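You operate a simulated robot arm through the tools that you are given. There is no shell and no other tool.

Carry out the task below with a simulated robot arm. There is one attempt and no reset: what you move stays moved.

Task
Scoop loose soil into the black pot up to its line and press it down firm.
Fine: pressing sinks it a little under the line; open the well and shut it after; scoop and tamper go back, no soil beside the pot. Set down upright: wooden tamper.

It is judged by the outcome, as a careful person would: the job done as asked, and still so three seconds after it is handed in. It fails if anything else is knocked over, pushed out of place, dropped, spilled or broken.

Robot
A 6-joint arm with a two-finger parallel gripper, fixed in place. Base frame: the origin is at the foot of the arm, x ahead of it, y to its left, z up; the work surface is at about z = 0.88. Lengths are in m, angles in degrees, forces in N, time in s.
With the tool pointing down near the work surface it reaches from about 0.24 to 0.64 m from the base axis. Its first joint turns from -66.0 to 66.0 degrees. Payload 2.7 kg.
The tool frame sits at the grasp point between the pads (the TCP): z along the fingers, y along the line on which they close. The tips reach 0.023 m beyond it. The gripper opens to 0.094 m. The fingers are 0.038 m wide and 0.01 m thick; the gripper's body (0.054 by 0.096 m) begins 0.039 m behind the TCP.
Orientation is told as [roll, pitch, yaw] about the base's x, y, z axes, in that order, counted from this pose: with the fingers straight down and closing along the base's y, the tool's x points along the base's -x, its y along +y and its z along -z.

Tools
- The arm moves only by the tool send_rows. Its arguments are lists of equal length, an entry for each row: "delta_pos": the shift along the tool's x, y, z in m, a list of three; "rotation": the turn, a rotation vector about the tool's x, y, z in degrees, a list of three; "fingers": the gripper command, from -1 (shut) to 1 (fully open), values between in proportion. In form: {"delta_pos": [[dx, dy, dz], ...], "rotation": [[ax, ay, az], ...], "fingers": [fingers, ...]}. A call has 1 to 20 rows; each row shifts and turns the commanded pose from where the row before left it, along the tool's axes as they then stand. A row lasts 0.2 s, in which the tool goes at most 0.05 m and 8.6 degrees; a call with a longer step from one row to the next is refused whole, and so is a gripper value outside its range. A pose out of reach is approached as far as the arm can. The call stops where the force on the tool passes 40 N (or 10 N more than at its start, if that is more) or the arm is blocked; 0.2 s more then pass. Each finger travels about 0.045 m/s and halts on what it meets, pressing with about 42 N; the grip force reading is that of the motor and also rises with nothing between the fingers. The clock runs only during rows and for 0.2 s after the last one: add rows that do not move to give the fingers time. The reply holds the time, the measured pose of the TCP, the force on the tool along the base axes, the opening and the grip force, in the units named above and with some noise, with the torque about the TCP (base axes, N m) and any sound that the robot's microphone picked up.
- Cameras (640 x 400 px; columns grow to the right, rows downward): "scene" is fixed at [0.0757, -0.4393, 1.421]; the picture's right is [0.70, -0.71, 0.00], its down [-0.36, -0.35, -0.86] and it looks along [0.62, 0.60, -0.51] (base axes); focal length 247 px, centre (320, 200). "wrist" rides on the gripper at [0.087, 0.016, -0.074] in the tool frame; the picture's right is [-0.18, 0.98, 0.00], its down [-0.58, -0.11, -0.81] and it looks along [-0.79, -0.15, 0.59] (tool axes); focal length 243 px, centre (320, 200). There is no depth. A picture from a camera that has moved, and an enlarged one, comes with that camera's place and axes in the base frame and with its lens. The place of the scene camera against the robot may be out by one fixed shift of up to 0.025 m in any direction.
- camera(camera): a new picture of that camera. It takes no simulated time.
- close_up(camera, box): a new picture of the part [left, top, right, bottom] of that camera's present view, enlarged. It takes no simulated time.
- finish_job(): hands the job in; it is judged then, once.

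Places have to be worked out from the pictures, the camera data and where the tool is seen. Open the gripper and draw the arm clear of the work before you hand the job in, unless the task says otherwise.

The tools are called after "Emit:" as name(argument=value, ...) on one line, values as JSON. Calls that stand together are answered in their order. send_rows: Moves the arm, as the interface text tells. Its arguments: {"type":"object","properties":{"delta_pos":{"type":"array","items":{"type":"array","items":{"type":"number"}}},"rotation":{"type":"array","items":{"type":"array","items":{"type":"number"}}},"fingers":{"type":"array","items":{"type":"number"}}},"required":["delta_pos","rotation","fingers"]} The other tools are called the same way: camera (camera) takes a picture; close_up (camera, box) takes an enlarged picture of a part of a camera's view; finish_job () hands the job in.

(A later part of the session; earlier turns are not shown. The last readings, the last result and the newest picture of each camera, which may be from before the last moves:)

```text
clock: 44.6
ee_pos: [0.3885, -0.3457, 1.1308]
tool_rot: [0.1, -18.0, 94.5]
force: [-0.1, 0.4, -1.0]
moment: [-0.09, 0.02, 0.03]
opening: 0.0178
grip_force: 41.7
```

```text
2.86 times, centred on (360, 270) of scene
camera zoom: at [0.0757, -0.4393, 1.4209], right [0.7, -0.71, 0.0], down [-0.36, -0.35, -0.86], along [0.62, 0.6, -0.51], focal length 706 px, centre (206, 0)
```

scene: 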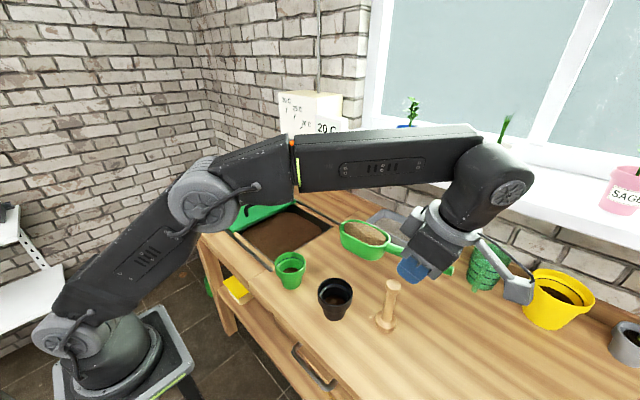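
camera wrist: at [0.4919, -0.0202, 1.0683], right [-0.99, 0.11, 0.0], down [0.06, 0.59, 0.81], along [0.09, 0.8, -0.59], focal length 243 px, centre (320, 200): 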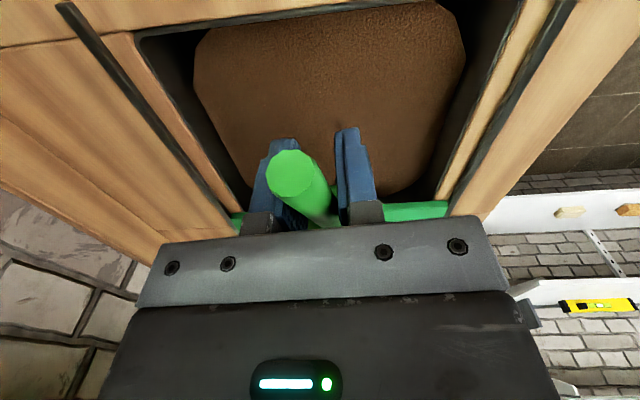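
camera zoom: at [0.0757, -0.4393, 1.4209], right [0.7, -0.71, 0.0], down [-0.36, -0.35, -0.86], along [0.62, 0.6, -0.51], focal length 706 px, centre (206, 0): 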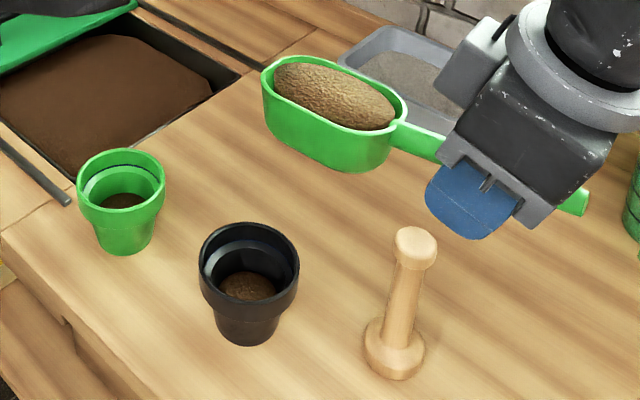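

The nose is near the pot. I'll lower to bring the lip nearer, pitch slightly to about 25° bowl angle, and check the lip's alignment over the pot.

Emit:
send_rows(delta_pos=[[0.0077, 0, 0.0238], [0.0077, 0, 0.0238], [0.0077, 0, 0.0238], [-0.004, 0.0008, 0.0033], [-0.004, 0.0008, 0.0033], [0, 0, 0]], rotation=[[0, 0, 0], [0, 0, 0], [0, 0, 0], [0, 6, 0], [0, 6, 0], [0, 0, 0]], fingers=[-1, -1, -1, -1, -1, -1])

Emit:
close_up(camera="scene", box=[290, 210, 430, 340])

Emit:
camera(camera="wrist")

```text
clock: 46.0
ee_pos: [0.387, -0.3367, 1.0526]
tool_rot: [0.0, -5.9, 94.6]
force: [0.5, 0.3, -1.6]
moment: [-0.12, -0.05, -0.01]
opening: 0.0181
grip_force: 41.9
```

```text
3.08 times, centred on (360, 275) of scene
camera zoom: at [0.0757, -0.4393, 1.4209], right [0.7, -0.71, 0.0], down [-0.36, -0.35, -0.86], along [0.62, 0.6, -0.51], focal length 760 px, centre (197, -31)
```

zoom: 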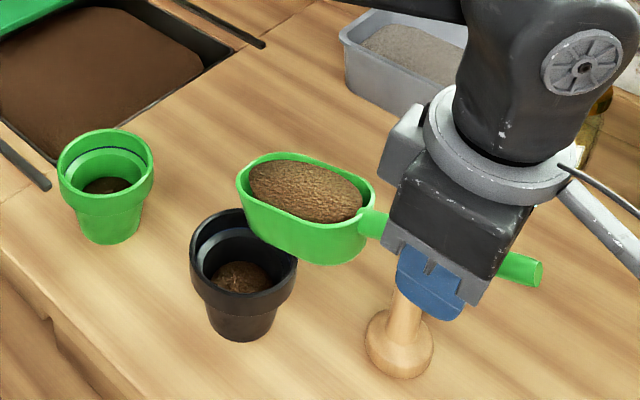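

```text
taken
camera wrist: at [0.3783, -0.4312, 1.1169], right [-0.99, 0.11, 0.02], down [0.07, 0.5, 0.86], along [0.08, 0.86, -0.51], focal length 243 px, centre (320, 200)
```

wrist: 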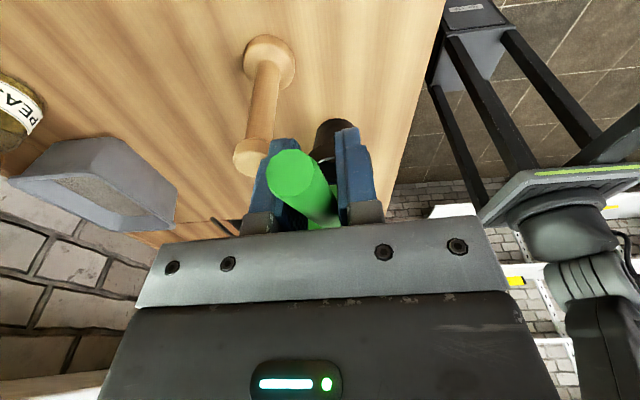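

By comparing lip and pot in the same image, the lip is centred in y and about 4 mm short in x. I'll correct that and pitch about the lip to roughly 34° while lowering it near the rim.

Emit:
send_rows(delta_pos=[[-0.0048, -0.0013, -0.0029], [-0.0069, -0.0013, -0.0027], [-0.0081, -0.0013, -0.0055], [0, 0, 0]], rotation=[[0, 6, 0], [0, 7, 0], [0, 7, 0], [0, 0, 0]], fingers=[-1, -1, -1, -1])

Emit:
close_up(camera="scene", box=[290, 210, 430, 340])

```text
clock: 47.0
ee_pos: [0.3884, -0.3155, 1.0631]
tool_rot: [-0.1, 14.2, 94.6]
force: [-0.2, 0.3, -2.6]
moment: [-0.07, -0.03, 0.0]
opening: 0.0182
grip_force: 42.6
```

```text
3.08 times, centred on (360, 275) of scene
camera zoom: at [0.0757, -0.4393, 1.4209], right [0.7, -0.71, 0.0], down [-0.36, -0.35, -0.86], along [0.62, 0.6, -0.51], focal length 760 px, centre (197, -31)
```

zoom: 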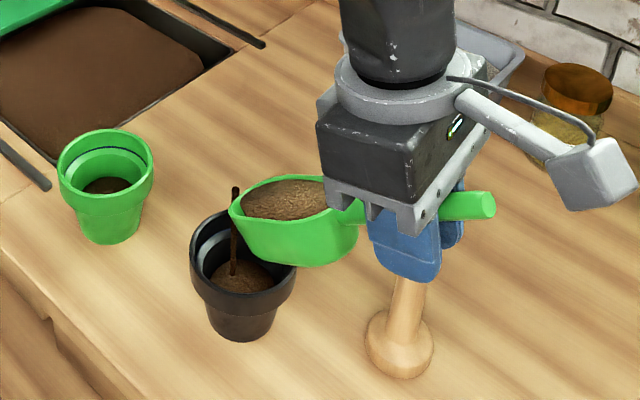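

Soil is streaming from the lip into the pot. I'll hold briefly and watch the level.

Emit:
send_rows(delta_pos=[[0, -0.001, 0], [0, -0.001, 0]], rotation=[[0, 0, 0], [0, 0, 0]], fingers=[-1, -1])

Emit:
close_up(camera="scene", box=[300, 220, 400, 330])

```text
clock: 47.6
ee_pos: [0.3894, -0.3168, 1.0625]
tool_rot: [0.0, 14.0, 94.5]
force: [0.7, -0.4, -0.8]
moment: [-0.09, -0.02, 0.03]
opening: 0.0182
grip_force: 42.2
```

```text
3.64 times, centred on (350, 275) of scene
camera zoom: at [0.0757, -0.4393, 1.4209], right [0.7, -0.71, 0.0], down [-0.36, -0.35, -0.86], along [0.62, 0.6, -0.51], focal length 898 px, centre (211, -73)
```

zoom: 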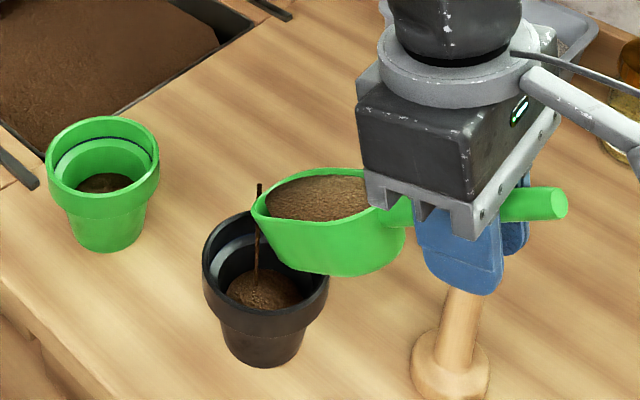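

The stream lands mid-pot and thins out, since the flow depends on tilt. I'll pitch another 7° about the lip.

Emit:
send_rows(delta_pos=[[-0.0033, 0, -0.0081], [-0.0033, 0, -0.008], [0, 0, 0], [0, 0, 0], [0, 0, 0]], rotation=[[0, 3.5, 0], [0, 3.5, 0], [0, 0, 0], [0, 0, 0], [0, 0, 0]], fingers=[-1, -1, -1, -1, -1])

Emit:
close_up(camera="scene", box=[300, 220, 400, 330])

```text
clock: 48.8
ee_pos: [0.3887, -0.307, 1.0782]
tool_rot: [0.0, 21.1, 94.5]
force: [-1.0, -0.8, -0.6]
moment: [-0.05, 0.01, 0.01]
opening: 0.0182
grip_force: 42.0
```

```text
3.64 times, centred on (350, 275) of scene
camera zoom: at [0.0757, -0.4393, 1.4209], right [0.7, -0.71, 0.0], down [-0.36, -0.35, -0.86], along [0.62, 0.6, -0.51], focal length 898 px, centre (211, -73)
```

zoom: 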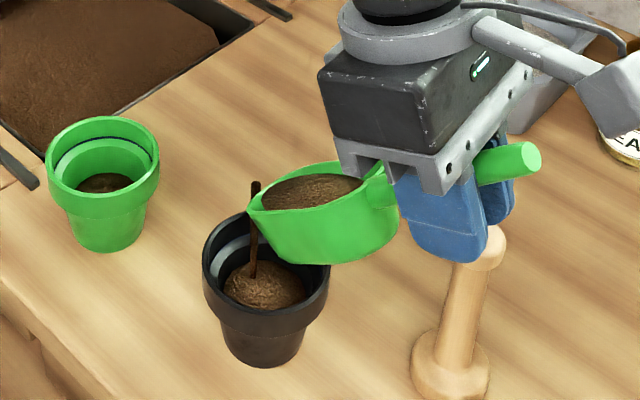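

The level is rising with the stream well inside the pot. I'll hold a little longer here.

Emit:
send_rows(delta_pos=[[0, -0.001, 0], [0, -0.001, 0], [0, 0, 0]], rotation=[[0, 0, 0], [0, 0, 0], [0, 0, 0]], fingers=[-1, -1, -1])

Emit:
close_up(camera="scene", box=[300, 220, 400, 330])

```text
clock: 49.6
ee_pos: [0.3917, -0.306, 1.0763]
tool_rot: [-0.1, 21.0, 94.5]
force: [0.1, 0.2, -0.6]
moment: [-0.04, -0.04, 0.01]
opening: 0.018
grip_force: 41.7
```

```text
3.64 times, centred on (350, 275) of scene
camera zoom: at [0.0757, -0.4393, 1.4209], right [0.7, -0.71, 0.0], down [-0.36, -0.35, -0.86], along [0.62, 0.6, -0.51], focal length 898 px, centre (211, -73)
```

zoom: 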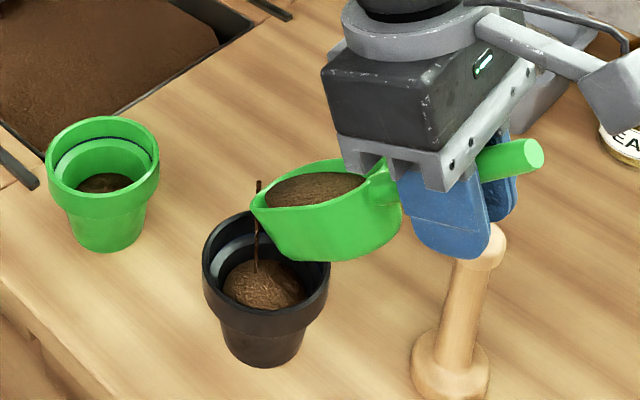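

Thin again, and the pot is perhaps half way up to the ledge. Another 7°.

Emit:
send_rows(delta_pos=[[-0.0035, 0, -0.0078], [-0.0034, 0, -0.0077], [0, 0, 0], [0, 0, 0], [0, 0, 0], [0, 0, 0]], rotation=[[0, 3.5, 0], [0, 3.5, 0], [0, 0, 0], [0, 0, 0], [0, 0, 0], [0, 0, 0]], fingers=[-1, -1, -1, -1, -1, -1])

Emit:
close_up(camera="scene", box=[300, 220, 400, 330])

```text
clock: 51.0
ee_pos: [0.3908, -0.2942, 1.0892]
tool_rot: [0.0, 27.9, 94.2]
force: [-0.3, 0.6, -1.0]
moment: [-0.05, -0.02, -0.01]
opening: 0.0182
grip_force: 42.3
```

```text
3.64 times, centred on (350, 275) of scene
camera zoom: at [0.0757, -0.4393, 1.4209], right [0.7, -0.71, 0.0], down [-0.36, -0.35, -0.86], along [0.62, 0.6, -0.51], focal length 898 px, centre (211, -73)
```

zoom: 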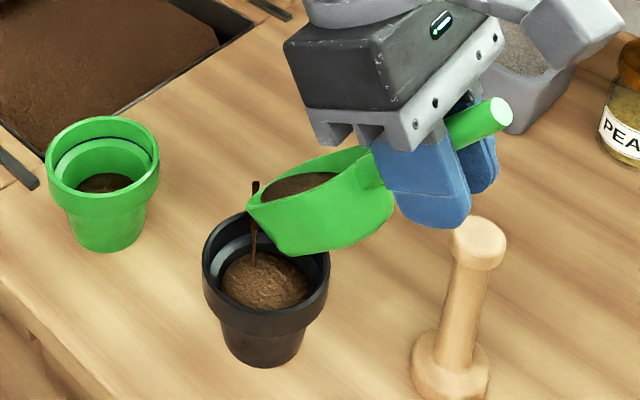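

The fill is rising but the stream lands toward the far side of the pot. I'll shift back about 1 cm while pitching another 7°.

Emit:
send_rows(delta_pos=[[0.005, 0.001, 0.0025], [0.0052, 0.001, 0.0028], [-0.0035, 0, -0.0079], [-0.0036, 0, -0.008], [0, 0, 0], [0, 0, 0], [0, 0, 0]], rotation=[[0, 0, 0], [0, 0, 0], [0, 3.5, 0], [0, 3.5, 0], [0, 0, 0], [0, 0, 0], [0, 0, 0]], fingers=[-1, -1, -1, -1, -1, -1, -1])

Emit:
close_up(camera="scene", box=[300, 220, 400, 330])

```text
clock: 52.6
ee_pos: [0.3879, -0.2906, 1.0999]
tool_rot: [0.1, 35.0, 94.5]
force: [0.5, 0.2, -1.3]
moment: [-0.07, 0.0, -0.03]
opening: 0.018
grip_force: 41.8
```

```text
3.64 times, centred on (350, 275) of scene
camera zoom: at [0.0757, -0.4393, 1.4209], right [0.7, -0.71, 0.0], down [-0.36, -0.35, -0.86], along [0.62, 0.6, -0.51], focal length 898 px, centre (211, -73)
```

zoom: 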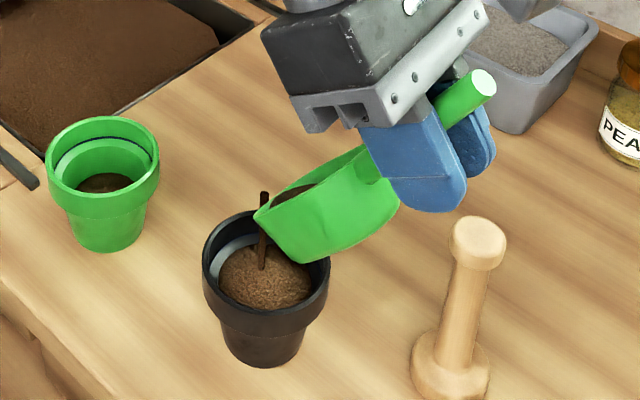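

Stream now is central. I'll check the level against the ledge and line up close.

Emit:
close_up(camera="scene", box=[310, 268, 365, 325])

```text
7.02 times, centred on (338, 296) of scene
camera zoom: at [0.0757, -0.4393, 1.4209], right [0.7, -0.71, 0.0], down [-0.36, -0.35, -0.86], along [0.62, 0.6, -0.51], focal length 1733 px, centre (197, -477)
```

zoom: 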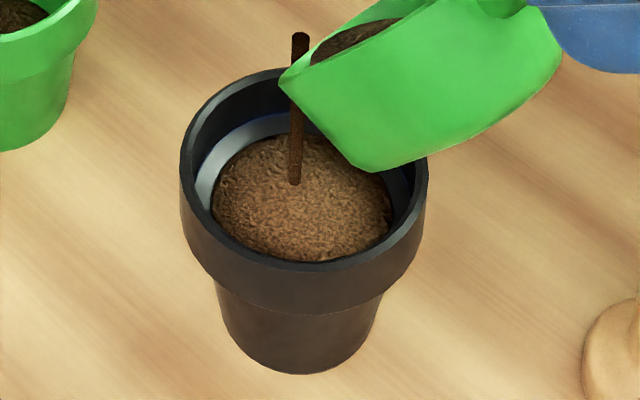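

Soil is just at the lower edge of the ledge; the navy line is at the ledge's top. I'll keep pouring in short steps.

Emit:
send_rows(delta_pos=[[0, 0, 0], [0, 0, 0]], rotation=[[0, 0, 0], [0, 0, 0]], fingers=[-1, -1])

Emit:
close_up(camera="scene", box=[310, 258, 365, 315])

```text
clock: 53.2
ee_pos: [0.3879, -0.292, 1.0994]
tool_rot: [0.0, 35.0, 94.4]
force: [-0.3, 0.0, -0.2]
moment: [-0.02, 0.01, 0.0]
opening: 0.0181
grip_force: 41.6
```

```text
7.02 times, centred on (338, 286) of scene
camera zoom: at [0.0757, -0.4393, 1.4209], right [0.7, -0.71, 0.0], down [-0.36, -0.35, -0.86], along [0.62, 0.6, -0.51], focal length 1733 px, centre (197, -407)
```

zoom: 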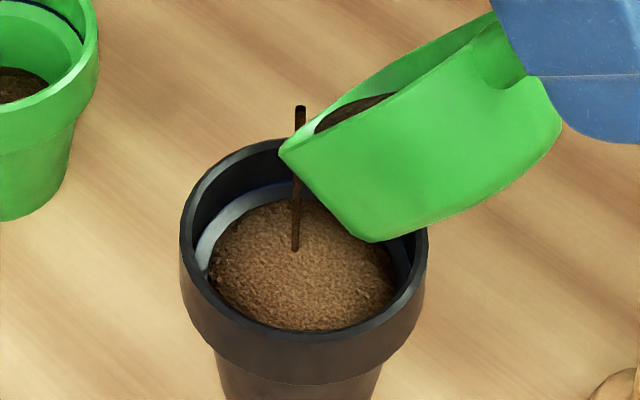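

Still rising and covering part of the ledge. A further 4° and a short hold.

Emit:
send_rows(delta_pos=[[-0.0041, 0, -0.009], [0, 0, 0], [0, 0, 0]], rotation=[[0, 4, 0], [0, 0, 0], [0, 0, 0]], fingers=[-1, -1, -1])

Emit:
close_up(camera="scene", box=[310, 258, 365, 315])

```text
clock: 54.0
ee_pos: [0.3892, -0.2838, 1.1043]
tool_rot: [-0.2, 39.0, 94.4]
force: [0.6, 0.5, -1.7]
moment: [-0.02, -0.02, -0.01]
opening: 0.0181
grip_force: 41.8
```

```text
7.02 times, centred on (338, 286) of scene
camera zoom: at [0.0757, -0.4393, 1.4209], right [0.7, -0.71, 0.0], down [-0.36, -0.35, -0.86], along [0.62, 0.6, -0.51], focal length 1733 px, centre (197, -407)
```

zoom: 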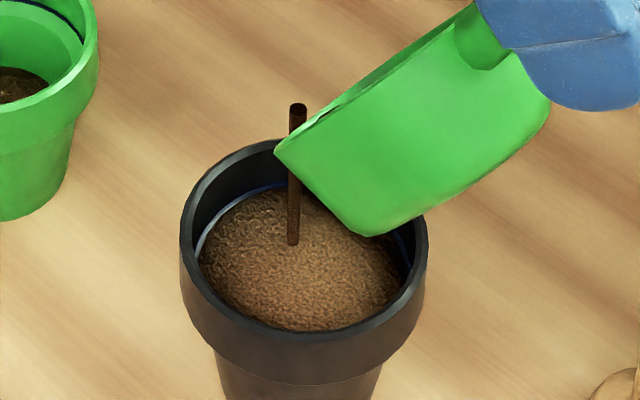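

Near the line now; a closer look before deciding to stop.

Emit:
close_up(camera="scene", box=[324, 276, 350, 300])

```text
16.00 times, centred on (337, 288) of scene
camera zoom: at [0.0757, -0.4393, 1.4209], right [0.7, -0.71, 0.0], down [-0.36, -0.35, -0.86], along [0.62, 0.6, -0.51], focal length 3952 px, centre (48, -1208)
```

zoom: 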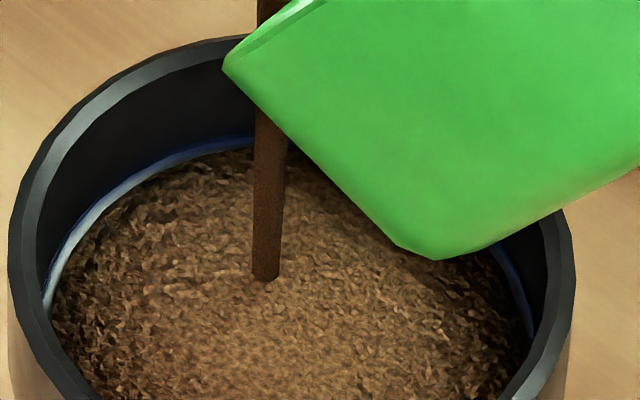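

The soil edge sits just under the navy line while the stream still falls. I'll pitch back about the lip now, letting the last trickle top it up.

Emit:
send_rows(delta_pos=[[0, 0, 0], [0.0054, 0, 0.0188], [0.0054, 0, 0.0188], [0.0054, 0, 0.0188], [0, 0, 0]], rotation=[[0, 0, 0], [0, -8, 0], [0, -8, 0], [0, -8, 0], [0, 0, 0]], fingers=[-1, -1, -1, -1, -1])

Emit:
close_up(camera="scene", box=[310, 258, 365, 315])

Emit:
close_up(camera="scene", box=[324, 276, 350, 300])

```text
clock: 55.2
ee_pos: [0.393, -0.3261, 1.0621]
tool_rot: [-0.1, 14.9, 94.5]
force: [-0.6, 0.2, -0.2]
moment: [-0.07, -0.02, 0.04]
opening: 0.0183
grip_force: 42.1
```

```text
7.02 times, centred on (338, 286) of scene
camera zoom: at [0.0757, -0.4393, 1.4209], right [0.7, -0.71, 0.0], down [-0.36, -0.35, -0.86], along [0.62, 0.6, -0.51], focal length 1733 px, centre (197, -407)
```

zoom: 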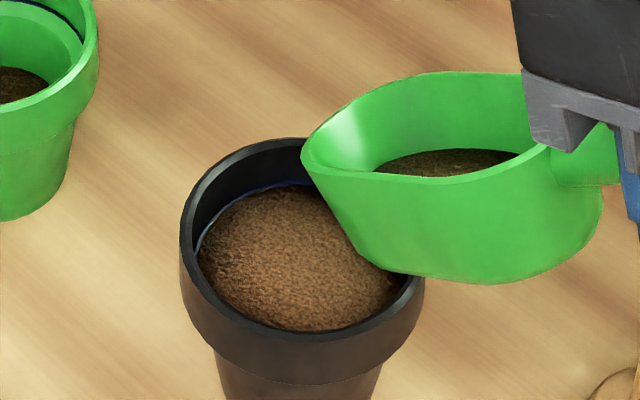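

```text
16.00 times, centred on (337, 288) of scene
camera zoom: at [0.0757, -0.4393, 1.4209], right [0.7, -0.71, 0.0], down [-0.36, -0.35, -0.86], along [0.62, 0.6, -0.51], focal length 3952 px, centre (48, -1208)
```

zoom: 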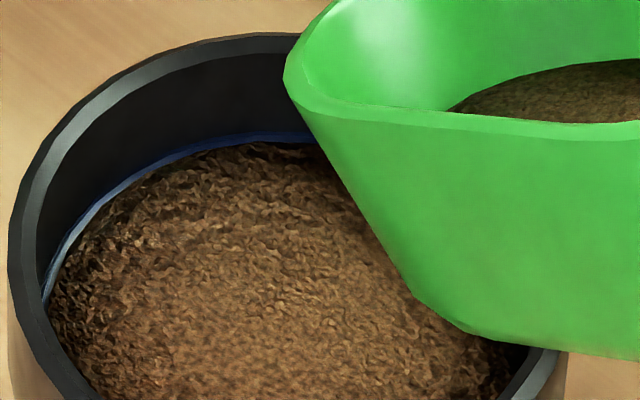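

The soil edge meets the navy line. I'll lift the scoop away and recheck the pot unobstructed.

Emit:
send_rows(delta_pos=[[0, 0, -0.02], [0, 0, -0.03], [0, 0, -0.03], [0, 0, -0.03], [0, 0, 0]], rotation=[[0, -7, 0], [0, -8, 0], [0, -8, 0], [0, -8, 0], [0, 0, 0]], fingers=[-1, -1, -1, -1, -1])

Emit:
close_up(camera="scene", box=[310, 268, 365, 325])

Emit:
close_up(camera="scene", box=[290, 180, 430, 330])

```text
clock: 56.4
ee_pos: [0.3894, -0.3197, 1.171]
tool_rot: [0.1, -16.1, 94.5]
force: [0.3, 0.0, -1.5]
moment: [-0.09, 0.05, 0.0]
opening: 0.0178
grip_force: 42.2
```

```text
7.02 times, centred on (338, 296) of scene
camera zoom: at [0.0757, -0.4393, 1.4209], right [0.7, -0.71, 0.0], down [-0.36, -0.35, -0.86], along [0.62, 0.6, -0.51], focal length 1733 px, centre (197, -477)
```

zoom: 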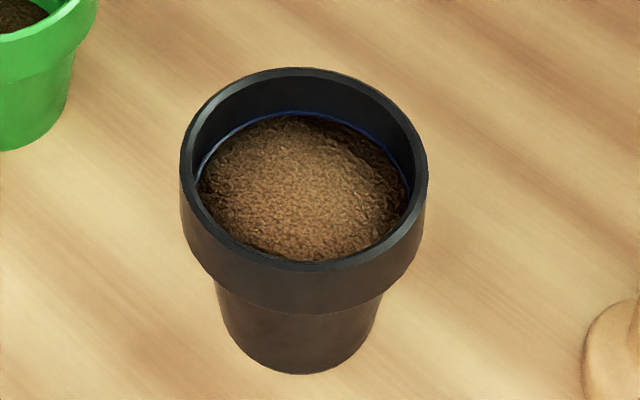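

```text
2.67 times, centred on (360, 255) of scene
camera zoom: at [0.0757, -0.4393, 1.4209], right [0.7, -0.71, 0.0], down [-0.36, -0.35, -0.86], along [0.62, 0.6, -0.51], focal length 659 px, centre (213, 53)
```

zoom: 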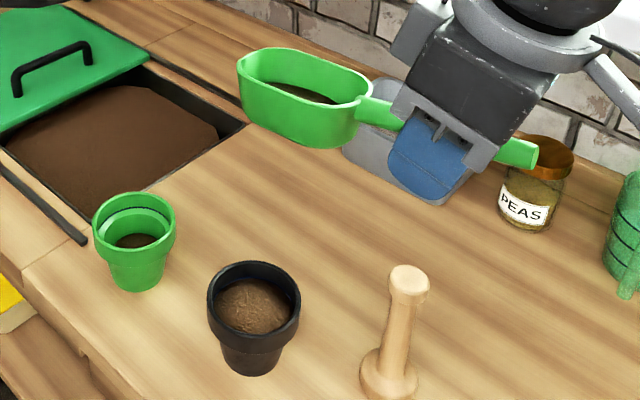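

The soil is exactly at the line and nothing spilled. Now I'll carry the leftover soil back over the well.

Emit:
send_rows(delta_pos=[[-0.0263, -0.01015, 0.01059], [-0.0263, -0.01015, 0.01059], [-0.0263, -0.01015, 0.01059], [-0.0263, -0.01015, 0.01059], [-0.0263, -0.01015, 0.01059], [-0.0263, -0.01015, 0.01059], [-0.0263, -0.01015, 0.01059], [-0.0263, -0.01015, 0.01059], [-0.0263, -0.01015, 0.01059], [-0.0263, -0.01015, 0.01059], [-0.0263, -0.01015, 0.01059], [-0.0263, -0.01015, 0.01059], [-0.0263, -0.01015, 0.01059], [-0.0263, -0.01015, 0.01059], [0.0055, 0, 0.0192], [0.0055, 0, 0.0192], [0.0055, 0, 0.0192], [0, 0, 0]], rotation=[[0, 0, 0], [0, 0, 0], [0, 0, 0], [0, 0, 0], [0, 0, 0], [0, 0, 0], [0, 0, 0], [0, 0, 0], [0, 0, 0], [0, 0, 0], [0, 0, 0], [0, 0, 0], [0, 0, 0], [0, 0, 0], [0, 0, 0], [0, 0, 0], [0, 0, 0], [0, 0, 0]], fingers=[-1, -1, -1, -1, -1, -1, -1, -1, -1, -1, -1, -1, -1, -1, -1, -1, -1, -1])

Emit:
camera(camera="scene")

```text
clock: 60.2
ee_pos: [0.5001, 0.0846, 1.0712]
tool_rot: [-0.1, -16.0, 94.4]
force: [-0.4, 0.0, -1.3]
moment: [-0.07, -0.02, 0.0]
opening: 0.0181
grip_force: 42.0
```

```text
taken
```

scene: 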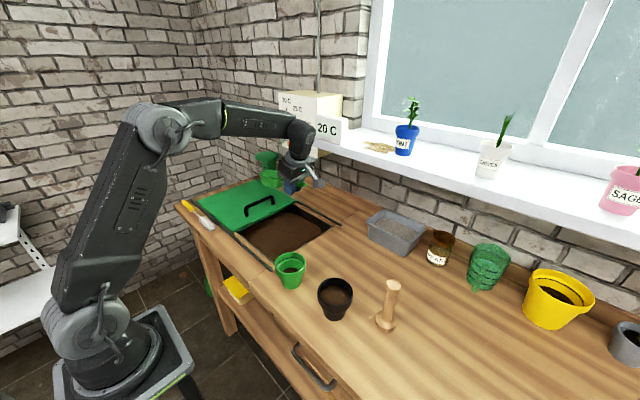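

Now I'll tip the scoop fully over the well to empty it.

Emit:
send_rows(delta_pos=[[0, 0, 0], [0, 0, 0], [0, 0, 0], [0, 0, 0], [0, 0, 0], [0, 0, 0], [0, 0, 0], [0, 0, 0], [0, 0, 0], [0, 0, 0], [0, 0, 0], [0, 0, 0], [0, 0, 0], [0, 0, 0], [0, 0, 0]], rotation=[[0, 8.2, 0], [0, 8.2, 0], [0, 8.2, 0], [0, 8.2, 0], [0, 8.2, 0], [0, 8.2, 0], [0, 8.2, 0], [0, 8.2, 0], [0, 8.2, 0], [0, 8.2, 0], [0, 8.2, 0], [0, 0, 0], [0, 0, 0], [0, 0, 0], [0, 0, 0]], fingers=[-1, -1, -1, -1, -1, -1, -1, -1, -1, -1, -1, -1, -1, -1, -1])

Emit:
close_up(camera="scene", box=[200, 140, 380, 290])

```text
clock: 63.4
ee_pos: [0.5023, 0.0828, 1.0716]
tool_rot: [-0.1, 74.3, 94.5]
force: [0.0, -0.2, -1.1]
moment: [0.04, -0.04, 0.02]
opening: 0.0181
grip_force: 42.0
```

```text
2.67 times, centred on (290, 215) of scene
camera zoom: at [0.0757, -0.4393, 1.421], right [0.7, -0.71, 0.0], down [-0.36, -0.35, -0.86], along [0.62, 0.6, -0.51], focal length 659 px, centre (400, 160)
```

zoom: 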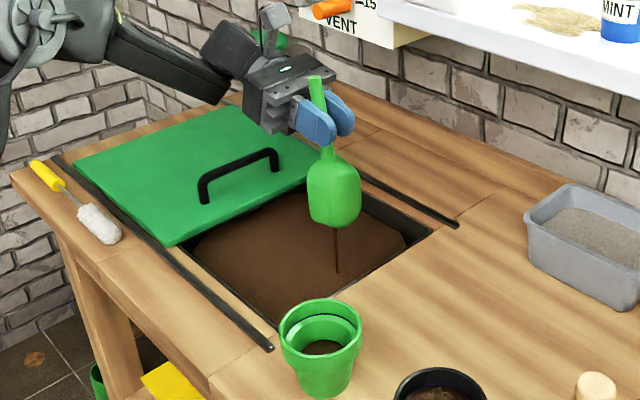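

A last thin trickle still falls into the well; I'll wait for it to end.

Emit:
send_rows(delta_pos=[[0, 0, 0], [0, 0, 0], [0, 0, 0], [0, 0, 0], [0, 0, 0], [0, 0, 0], [0, 0, 0], [0, 0, 0]], rotation=[[0, 4, 0], [0, 4, 0], [0, 0, 0], [0, 0, 0], [0, 0, 0], [0, 0, 0], [0, 0, 0], [0, 0, 0]], fingers=[-1, -1, -1, -1, -1, -1, -1, -1])

Emit:
close_up(camera="scene", box=[200, 140, 380, 290])

```text
clock: 65.2
ee_pos: [0.5011, 0.0837, 1.0719]
tool_rot: [-0.2, 82.2, 94.3]
force: [0.0, 0.1, -1.0]
moment: [0.06, -0.01, 0.02]
opening: 0.0182
grip_force: 42.0
```

```text
2.67 times, centred on (290, 215) of scene
camera zoom: at [0.0757, -0.4393, 1.421], right [0.7, -0.71, 0.0], down [-0.36, -0.35, -0.86], along [0.62, 0.6, -0.51], focal length 659 px, centre (400, 160)
```

zoom: 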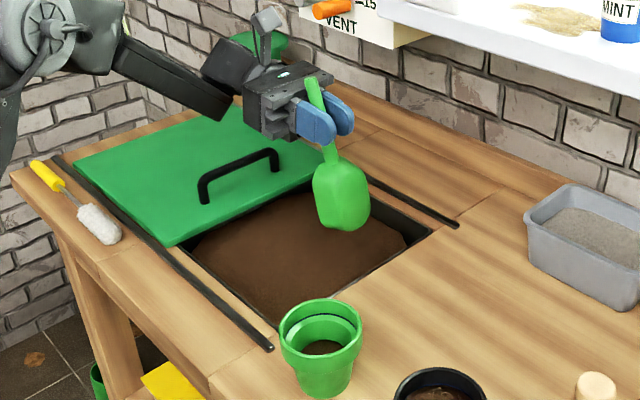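

The scoop is empty. I'll level it again and carry it back above its original spot.

Emit:
send_rows(delta_pos=[[0, 0, 0], [0, 0, 0], [0, 0, 0], [0, 0, 0], [0, 0, 0], [0, 0, 0], [0, 0, 0], [0, 0, 0], [0, 0, 0], [0, 0, 0], [0, 0, 0], [0, 0, 0], [0, 0, 0]], rotation=[[0, -8.4, 0], [0, -8.4, 0], [0, -8.4, 0], [0, -8.4, 0], [0, -8.4, 0], [0, -8.4, 0], [0, -8.4, 0], [0, -8.4, 0], [0, -8.4, 0], [0, -8.4, 0], [0, -8.4, 0], [0, -8.4, 0], [0, 0, 0]], fingers=[-1, -1, -1, -1, -1, -1, -1, -1, -1, -1, -1, -1, -1])

Emit:
close_up(camera="scene", box=[200, 130, 360, 270])

Emit:
camera(camera="wrist")

```text
clock: 68.0
ee_pos: [0.5013, 0.0834, 1.0708]
tool_rot: [0.1, -18.7, 94.5]
force: [0.2, 0.1, 0.1]
moment: [-0.05, 0.01, 0.04]
opening: 0.018
grip_force: 41.9
```

```text
2.86 times, centred on (280, 200) of scene
camera zoom: at [0.0757, -0.4393, 1.421], right [0.7, -0.71, 0.0], down [-0.36, -0.35, -0.86], along [0.62, 0.6, -0.51], focal length 706 px, centre (434, 200)
```

zoom: 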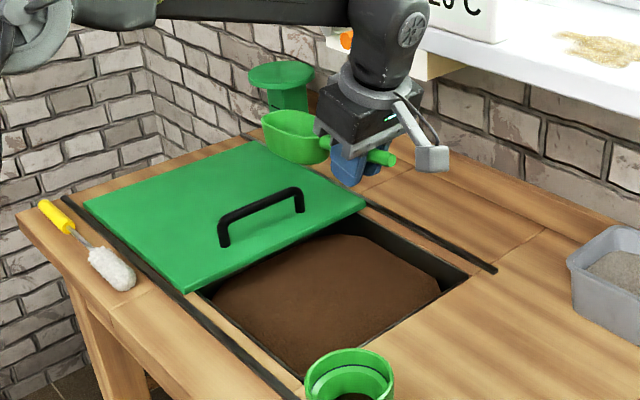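

```text
taken
camera wrist: at [0.4943, -0.022, 1.1136], right [-0.99, 0.1, 0.06], down [0.09, 0.3, 0.95], along [0.07, 0.95, -0.31], focal length 243 px, centre (320, 200)
```

wrist: 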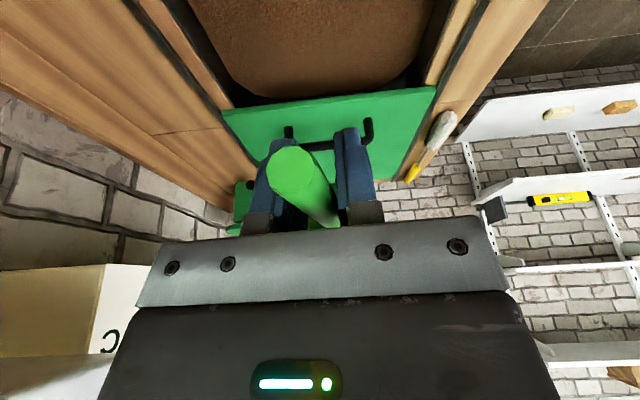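

The bowl seems approximately level. I'll move above the home spot to compare with the original view.

Emit:
send_rows(delta_pos=[[0.02859, -0.00283, -0.00499], [0.02859, -0.00283, -0.00499], [0.02859, -0.00283, -0.00499], [0.02859, -0.00283, -0.00499], [0.02859, -0.00283, -0.00499], [0.02859, -0.00283, -0.00499], [0.02859, -0.00283, -0.00499], [0.02859, -0.00283, -0.00499], [0.02859, -0.00283, -0.00499], [0, 0, 0]], rotation=[[0, 0, 0], [0, 0, 0], [0, 0, 0], [0, 0, 0], [0, 0, 0], [0, 0, 0], [0, 0, 0], [0, 0, 0], [0, 0, 0], [0, 0, 0]], fingers=[-1, -1, -1, -1, -1, -1, -1, -1, -1, -1])

Emit:
close_up(camera="scene", box=[290, 170, 410, 270])

Emit:
camera(camera="wrist")

```text
clock: 70.2
ee_pos: [0.5463, -0.1736, 1.0321]
tool_rot: [0.0, -18.7, 94.5]
force: [-0.4, -0.2, -0.5]
moment: [-0.09, 0.0, -0.04]
opening: 0.0179
grip_force: 41.5
```

```text
4.00 times, centred on (350, 220) of scene
camera zoom: at [0.0757, -0.4393, 1.421], right [0.7, -0.71, 0.0], down [-0.36, -0.35, -0.86], along [0.62, 0.6, -0.51], focal length 988 px, centre (200, 120)
```

zoom: 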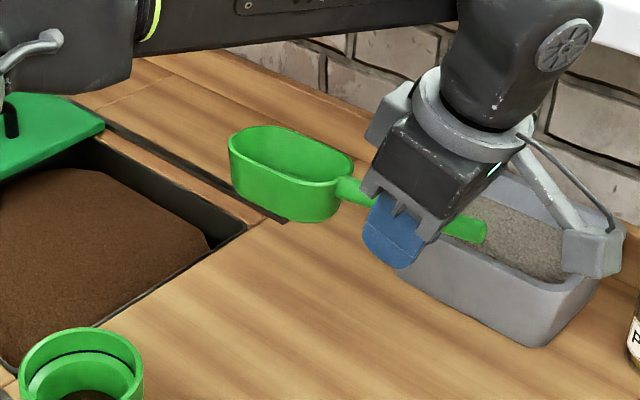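

```text
taken
camera wrist: at [0.5392, -0.278, 1.0743], right [-0.99, 0.1, 0.06], down [0.09, 0.3, 0.95], along [0.07, 0.95, -0.31], focal length 243 px, centre (320, 200)
```

wrist: 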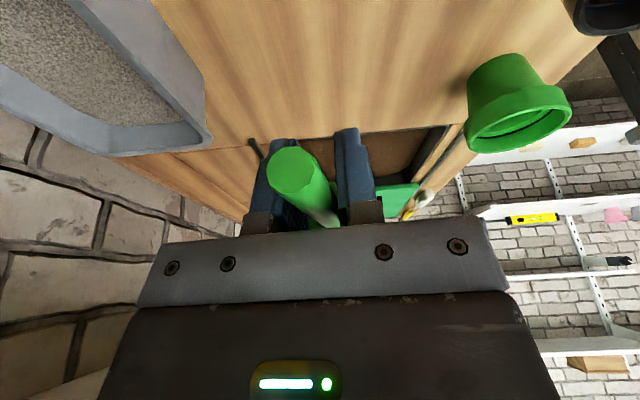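

The scoop's attitude matches the original lift view within a pixel. I'll lower it straight onto its spot with the same TCP position.

Emit:
send_rows(delta_pos=[[0.007, -0.0014, 0.0266], [0.0088, 0, 0.026], [0.0088, 0, 0.026], [0.0072, 0, 0.0213], [0.0032, 0, 0.0095], [0, 0, 0]], rotation=[[0, 0, 0], [0, 0, 0], [0, 0, 0], [0, 0, 0], [0, 0, 0], [0, 0, 0]], fingers=[-1, -1, -1, -1, -1, -1])

Emit:
close_up(camera="scene", box=[300, 200, 420, 300])

```text
clock: 71.6
ee_pos: [0.548, -0.1711, 0.9182]
tool_rot: [0.0, -18.7, 94.5]
force: [-0.2, -0.2, -0.5]
moment: [-0.09, 0.0, -0.02]
opening: 0.0178
grip_force: 41.9
```

```text
4.00 times, centred on (360, 250) of scene
camera zoom: at [0.0757, -0.4393, 1.421], right [0.7, -0.71, 0.0], down [-0.36, -0.35, -0.86], along [0.62, 0.6, -0.51], focal length 988 px, centre (160, 0)
```

zoom: 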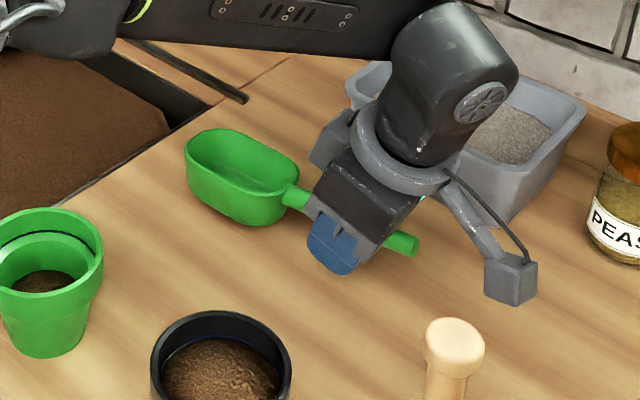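

Still 4–5 mm up with no contact. I'll lower in small steps until it touches.

Emit:
send_rows(delta_pos=[[0.0006, 0, 0.0019], [0.0006, 0, 0.0019], [0, 0, 0]], rotation=[[0, 0, 0], [0, 0, 0], [0, 0, 0]], fingers=[-1, -1, -1])

```text
clock: 72.4
ee_pos: [0.547, -0.1698, 0.9143]
tool_rot: [0.1, -18.6, 94.5]
force: [-0.5, 0.5, -0.6]
moment: [-0.04, -0.02, 0.02]
opening: 0.0181
grip_force: 41.8
```

Emit:
send_rows(delta_pos=[[0.0003, 0, 0.0009], [0.0003, 0, 0.0009], [0, 0, 0]], rotation=[[0, 0, 0], [0, 0, 0], [0, 0, 0]], fingers=[-1, -1, -1])

Emit:
close_up(camera="scene", box=[300, 200, 420, 300])

```text
clock: 73.2
ee_pos: [0.5482, -0.1693, 0.9121]
tool_rot: [0.0, -18.6, 94.4]
force: [0.9, 0.2, -1.8]
moment: [-0.1, 0.0, 0.01]
opening: 0.0181
grip_force: 41.4
```

```text
4.00 times, centred on (360, 250) of scene
camera zoom: at [0.0757, -0.4393, 1.421], right [0.7, -0.71, 0.0], down [-0.36, -0.35, -0.86], along [0.62, 0.6, -0.51], focal length 988 px, centre (160, 0)
```

zoom: 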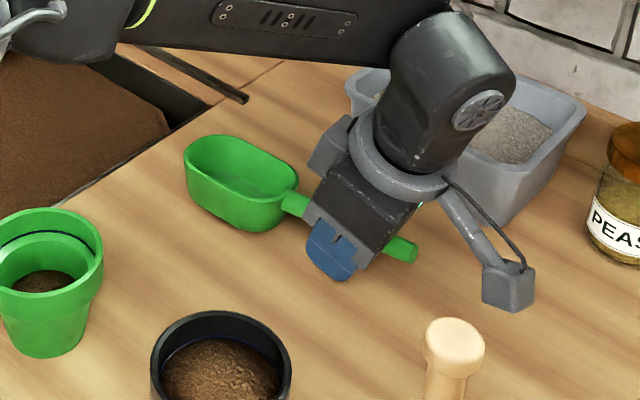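

The force shows no contact yet, and the bowl looks a few mm higher than originally. I'll zoom in to judge the gap.

Emit:
close_up(camera="scene", box=[318, 225, 398, 275])

Emit:
camera(camera="wrist")

```text
8.00 times, centred on (358, 250) of scene
camera zoom: at [0.0757, -0.4393, 1.421], right [0.7, -0.71, 0.0], down [-0.36, -0.35, -0.86], along [0.62, 0.6, -0.51], focal length 1976 px, centre (16, -200)
```

zoom: 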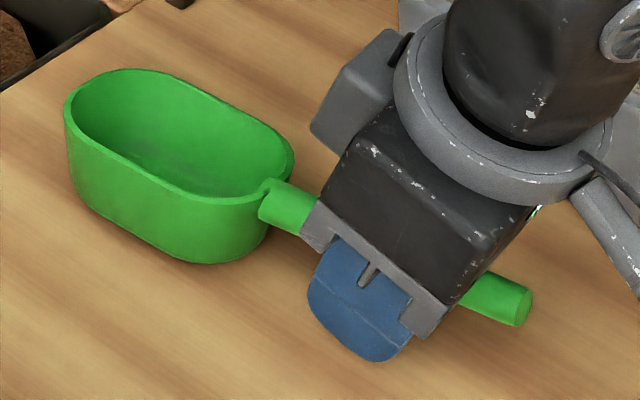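

```text
taken
camera wrist: at [0.5402, -0.2751, 0.9543], right [-0.99, 0.1, 0.06], down [0.09, 0.3, 0.95], along [0.07, 0.95, -0.31], focal length 243 px, centre (320, 200)
```

wrist: 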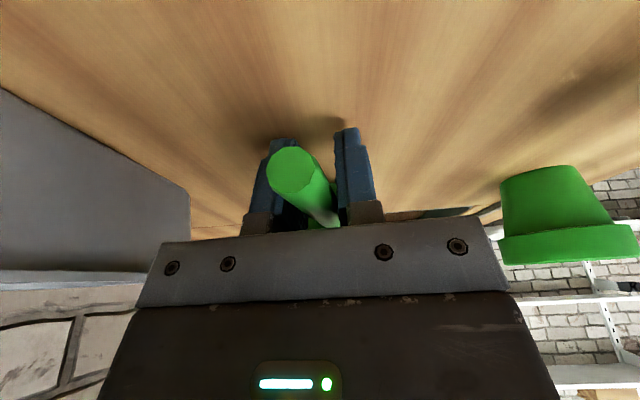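

The scoop sits about 7 mm higher in the fingers than originally. The fingertips have about 5 mm left, so I'll lower in 1–2 mm steps until something touches.

Emit:
send_rows(delta_pos=[[0.0005, 0, 0.0014], [0.0005, 0, 0.0014], [0, 0, 0]], rotation=[[0, 0, 0], [0, 0, 0], [0, 0, 0]], fingers=[-1, -1, -1])

```text
clock: 74.0
ee_pos: [0.5488, -0.1679, 0.9091]
tool_rot: [0.0, -18.6, 94.5]
force: [-0.4, 0.9, -1.0]
moment: [-0.08, -0.03, -0.02]
opening: 0.018
grip_force: 42.5
```

Emit:
send_rows(delta_pos=[[0.0022, 0, 0.0006], [0.0004, 0, 0.0012], [0, 0, 0]], rotation=[[0, 0, 0], [0, 0, 0], [0, 0, 0]], fingers=[-1, -1, -1])

Emit:
close_up(camera="scene", box=[318, 225, 398, 275])

```text
clock: 74.8
ee_pos: [0.548, -0.1711, 0.9082]
tool_rot: [-0.2, -18.7, 94.6]
force: [-4.1, 3.9, 13.3]
moment: [-0.16, 0.26, -0.08]
opening: 0.0177
grip_force: 42.3
```

```text
8.00 times, centred on (358, 250) of scene
camera zoom: at [0.0754, -0.4391, 1.421], right [0.7, -0.71, 0.0], down [-0.36, -0.35, -0.86], along [0.62, 0.6, -0.51], focal length 1976 px, centre (16, -200)
```

zoom: 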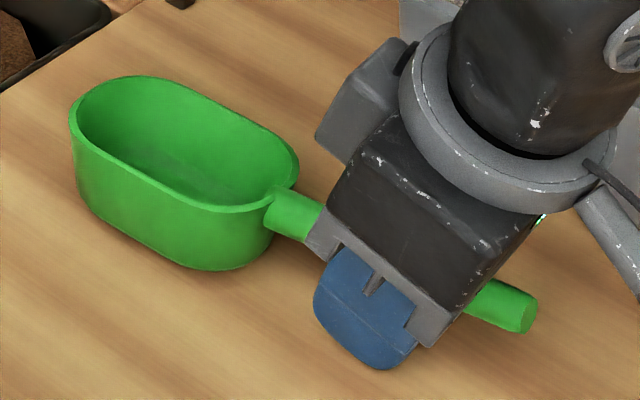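

The fingertips just touch the bench (13 N), leaving the bowl 3–4 mm up. I'll ease up 1 mm and open, letting it settle that small amount.

Emit:
send_rows(delta_pos=[[-0.0005, 0, -0.0012], [0, 0, 0], [0, 0, 0], [0, 0, 0], [0, 0, 0], [0, 0, 0]], rotation=[[0, 0, 0], [0, 0, 0], [0, 0, 0], [0, 0, 0], [0, 0, 0], [0, 0, 0]], fingers=[-1, -0.4, -0.2, 0.1, 0.3, 0.3])

Emit:
close_up(camera="scene", box=[318, 225, 398, 275])

```text
clock: 76.2
ee_pos: [0.5496, -0.1708, 0.9083]
tool_rot: [-0.1, -18.6, 94.5]
force: [6.8, 0.0, 8.2]
moment: [-0.09, 0.01, 0.09]
opening: 0.058
grip_force: 0.0
```

```text
8.00 times, centred on (358, 250) of scene
camera zoom: at [0.0758, -0.4392, 1.421], right [0.7, -0.71, 0.0], down [-0.36, -0.35, -0.86], along [0.62, 0.6, -0.51], focal length 1976 px, centre (16, -200)
```

zoom: 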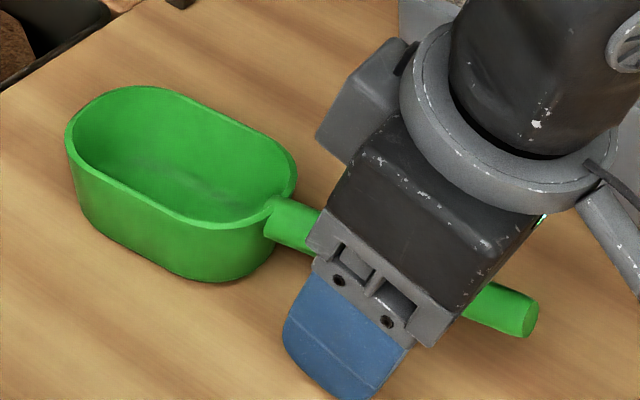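

The scoop settled flat on its original spot. I'll rise clear, straighten the tool, and move to view the tamper.

Emit:
send_rows(delta_pos=[[-0.0096, 0, -0.0284], [-0.0096, 0, -0.0284], [-0.0096, 0, -0.0284], [-0.0128, 0, -0.0378], [-0.0128, 0, -0.0378], [0, 0, 0], [0, 0, 0], [0, 0, 0], [0, 0, 0]], rotation=[[0, 0, 0], [0, 0, 0], [0, 0, 0], [0, 0, 0], [0, 0, 0], [0, 6.23, 0], [0, 6.23, 0], [0, 6.23, 0], [0, 0, 0]], fingers=[0.3, 0.3, 0.3, 1, 1, 1, 1, 1, 1])

Emit:
close_up(camera="scene", box=[290, 220, 430, 340])

Emit:
camera(camera="wrist")

```text
clock: 78.2
ee_pos: [0.5499, -0.1701, 1.0772]
tool_rot: [-0.2, 0.2, 94.5]
force: [0.2, -0.5, 0.3]
moment: [0.01, 0.0, 0.05]
opening: 0.0938
grip_force: 0.0
```

```text
3.33 times, centred on (360, 280) of scene
camera zoom: at [0.0757, -0.4393, 1.421], right [0.7, -0.71, 0.0], down [-0.36, -0.35, -0.86], along [0.62, 0.6, -0.51], focal length 823 px, centre (187, -67)
```

zoom: 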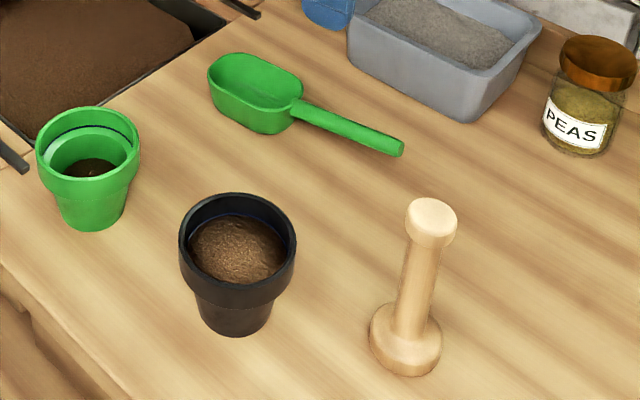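

```text
taken
camera wrist: at [0.5395, -0.2567, 1.1519], right [-0.99, 0.11, 0.0], down [0.06, 0.59, 0.8], along [0.09, 0.8, -0.59], focal length 243 px, centre (320, 200)
```

wrist: 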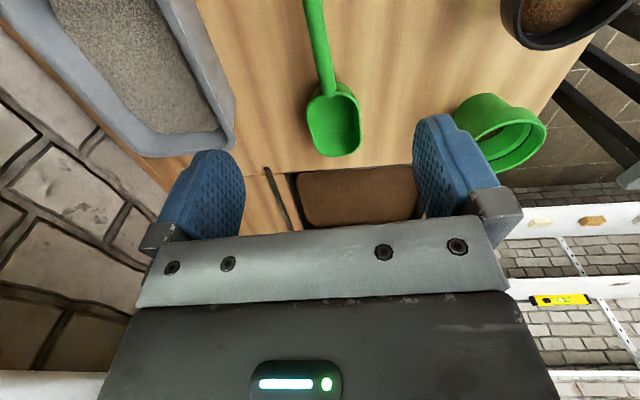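

The scoop is back where it lay. Next I go to view the tamper closely.

Emit:
send_rows(delta_pos=[[0.0258, 0.01837, -0.0033], [0.0258, 0.01837, -0.0033], [0.0258, 0.01837, -0.0033], [0.0258, 0.01837, -0.0033], [0.0258, 0.01837, -0.0033], [0.0258, 0.01837, -0.0033], [0.0258, 0.01837, -0.0033], [0, 0, 0]], rotation=[[0, 0, 0], [0, 0, 0], [0, 0, 0], [0, 0, 0], [0, 0, 0], [0, 0, 0], [0, 0, 0], [0, 0, 0]], fingers=[1, 1, 1, 1, 1, 1, 1, 1])

Emit:
camera(camera="wrist")

Emit:
close_up(camera="wrist", box=[240, 0, 480, 150])

```text
clock: 80.0
ee_pos: [0.4334, -0.3616, 1.1027]
tool_rot: [0.0, 0.0, 94.4]
force: [0.1, 0.0, -0.8]
moment: [0.01, 0.0, -0.01]
opening: 0.0938
grip_force: 0.0
```

```text
taken
camera wrist: at [0.4247, -0.4485, 1.1763], right [-0.99, 0.11, 0.0], down [0.06, 0.59, 0.81], along [0.09, 0.8, -0.59], focal length 243 px, centre (320, 200)
```

wrist: 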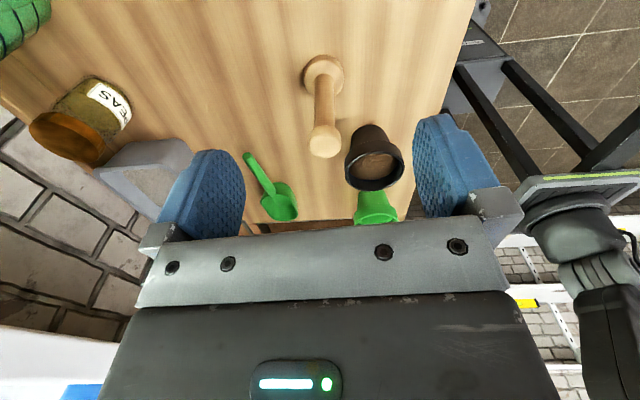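

```text
2.67 times, centred on (360, 75) of wrist
camera zoom: at [0.4247, -0.4485, 1.1763], right [-0.99, 0.11, 0.0], down [0.06, 0.59, 0.81], along [0.09, 0.8, -0.59], focal length 647 px, centre (213, 533)
```

zoom: 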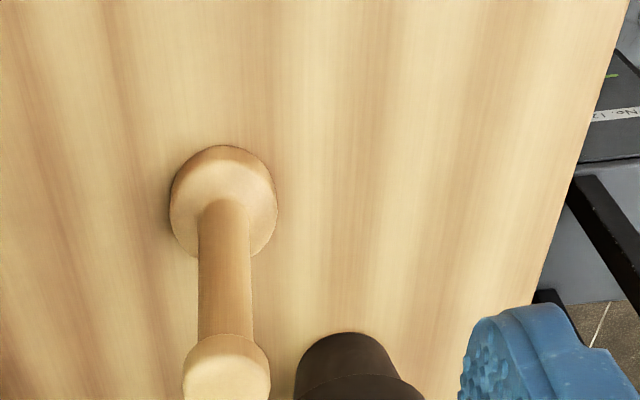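

The tamper stands at about (0.437, −0.306), top near z 1.007. I'll centre over it, descend and grip the upper shaft/head.

Emit:
send_rows(delta_pos=[[-0.0278, -0.004, 0], [-0.0278, -0.0039, 0], [0, 0, 0.035], [0, 0, 0.035], [0, 0, 0.03], [0, 0, 0.0177], [0, 0, 0], [0, 0, 0], [0, 0, 0], [0, 0, 0], [0, 0, 0], [0, 0, 0], [0, 0, 0]], rotation=[[0, 0, 0], [0, 0, 0], [0, 0, 0], [0, 0, 0], [0, 0, 0], [0, 0, 0], [0, 0, 0], [0, 0, 0], [0, 0, 0], [0, 0, 0], [0, 0, 0], [0, 0, 0], [0, 0, 0]], fingers=[1, 1, 1, 1, 1, 1, 1, -1, -1, -1, -1, -1, -1])

Emit:
close_up(camera="scene", box=[320, 230, 440, 340])

Emit:
camera(camera="wrist")

```text
clock: 82.8
ee_pos: [0.4373, -0.3054, 0.9832]
tool_rot: [0.0, 0.2, 94.5]
force: [0.4, 0.7, 0.2]
moment: [0.01, -0.01, -0.02]
opening: 0.028
grip_force: 41.7
```

```text
3.64 times, centred on (380, 285) of scene
camera zoom: at [0.0757, -0.4393, 1.4209], right [0.7, -0.71, 0.0], down [-0.36, -0.35, -0.86], along [0.62, 0.6, -0.51], focal length 898 px, centre (102, -109)
```

zoom: 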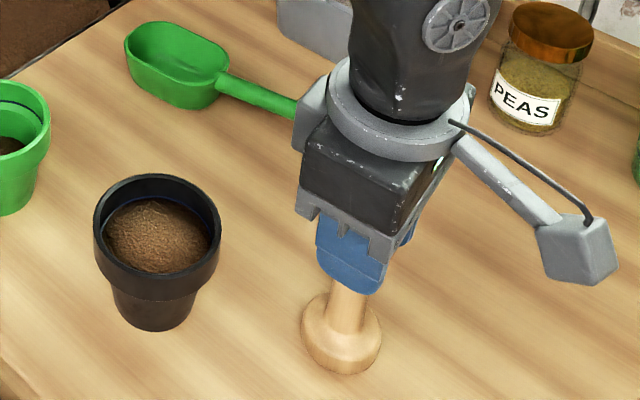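

```text
taken
camera wrist: at [0.4284, -0.3916, 1.0577], right [-0.99, 0.11, 0.0], down [0.06, 0.59, 0.81], along [0.09, 0.8, -0.59], focal length 243 px, centre (320, 200)
```

wrist: 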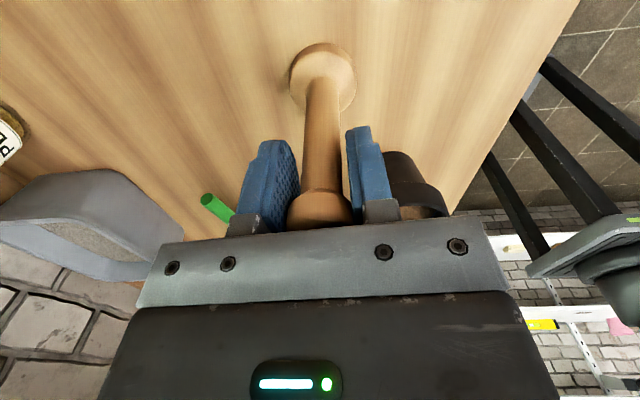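

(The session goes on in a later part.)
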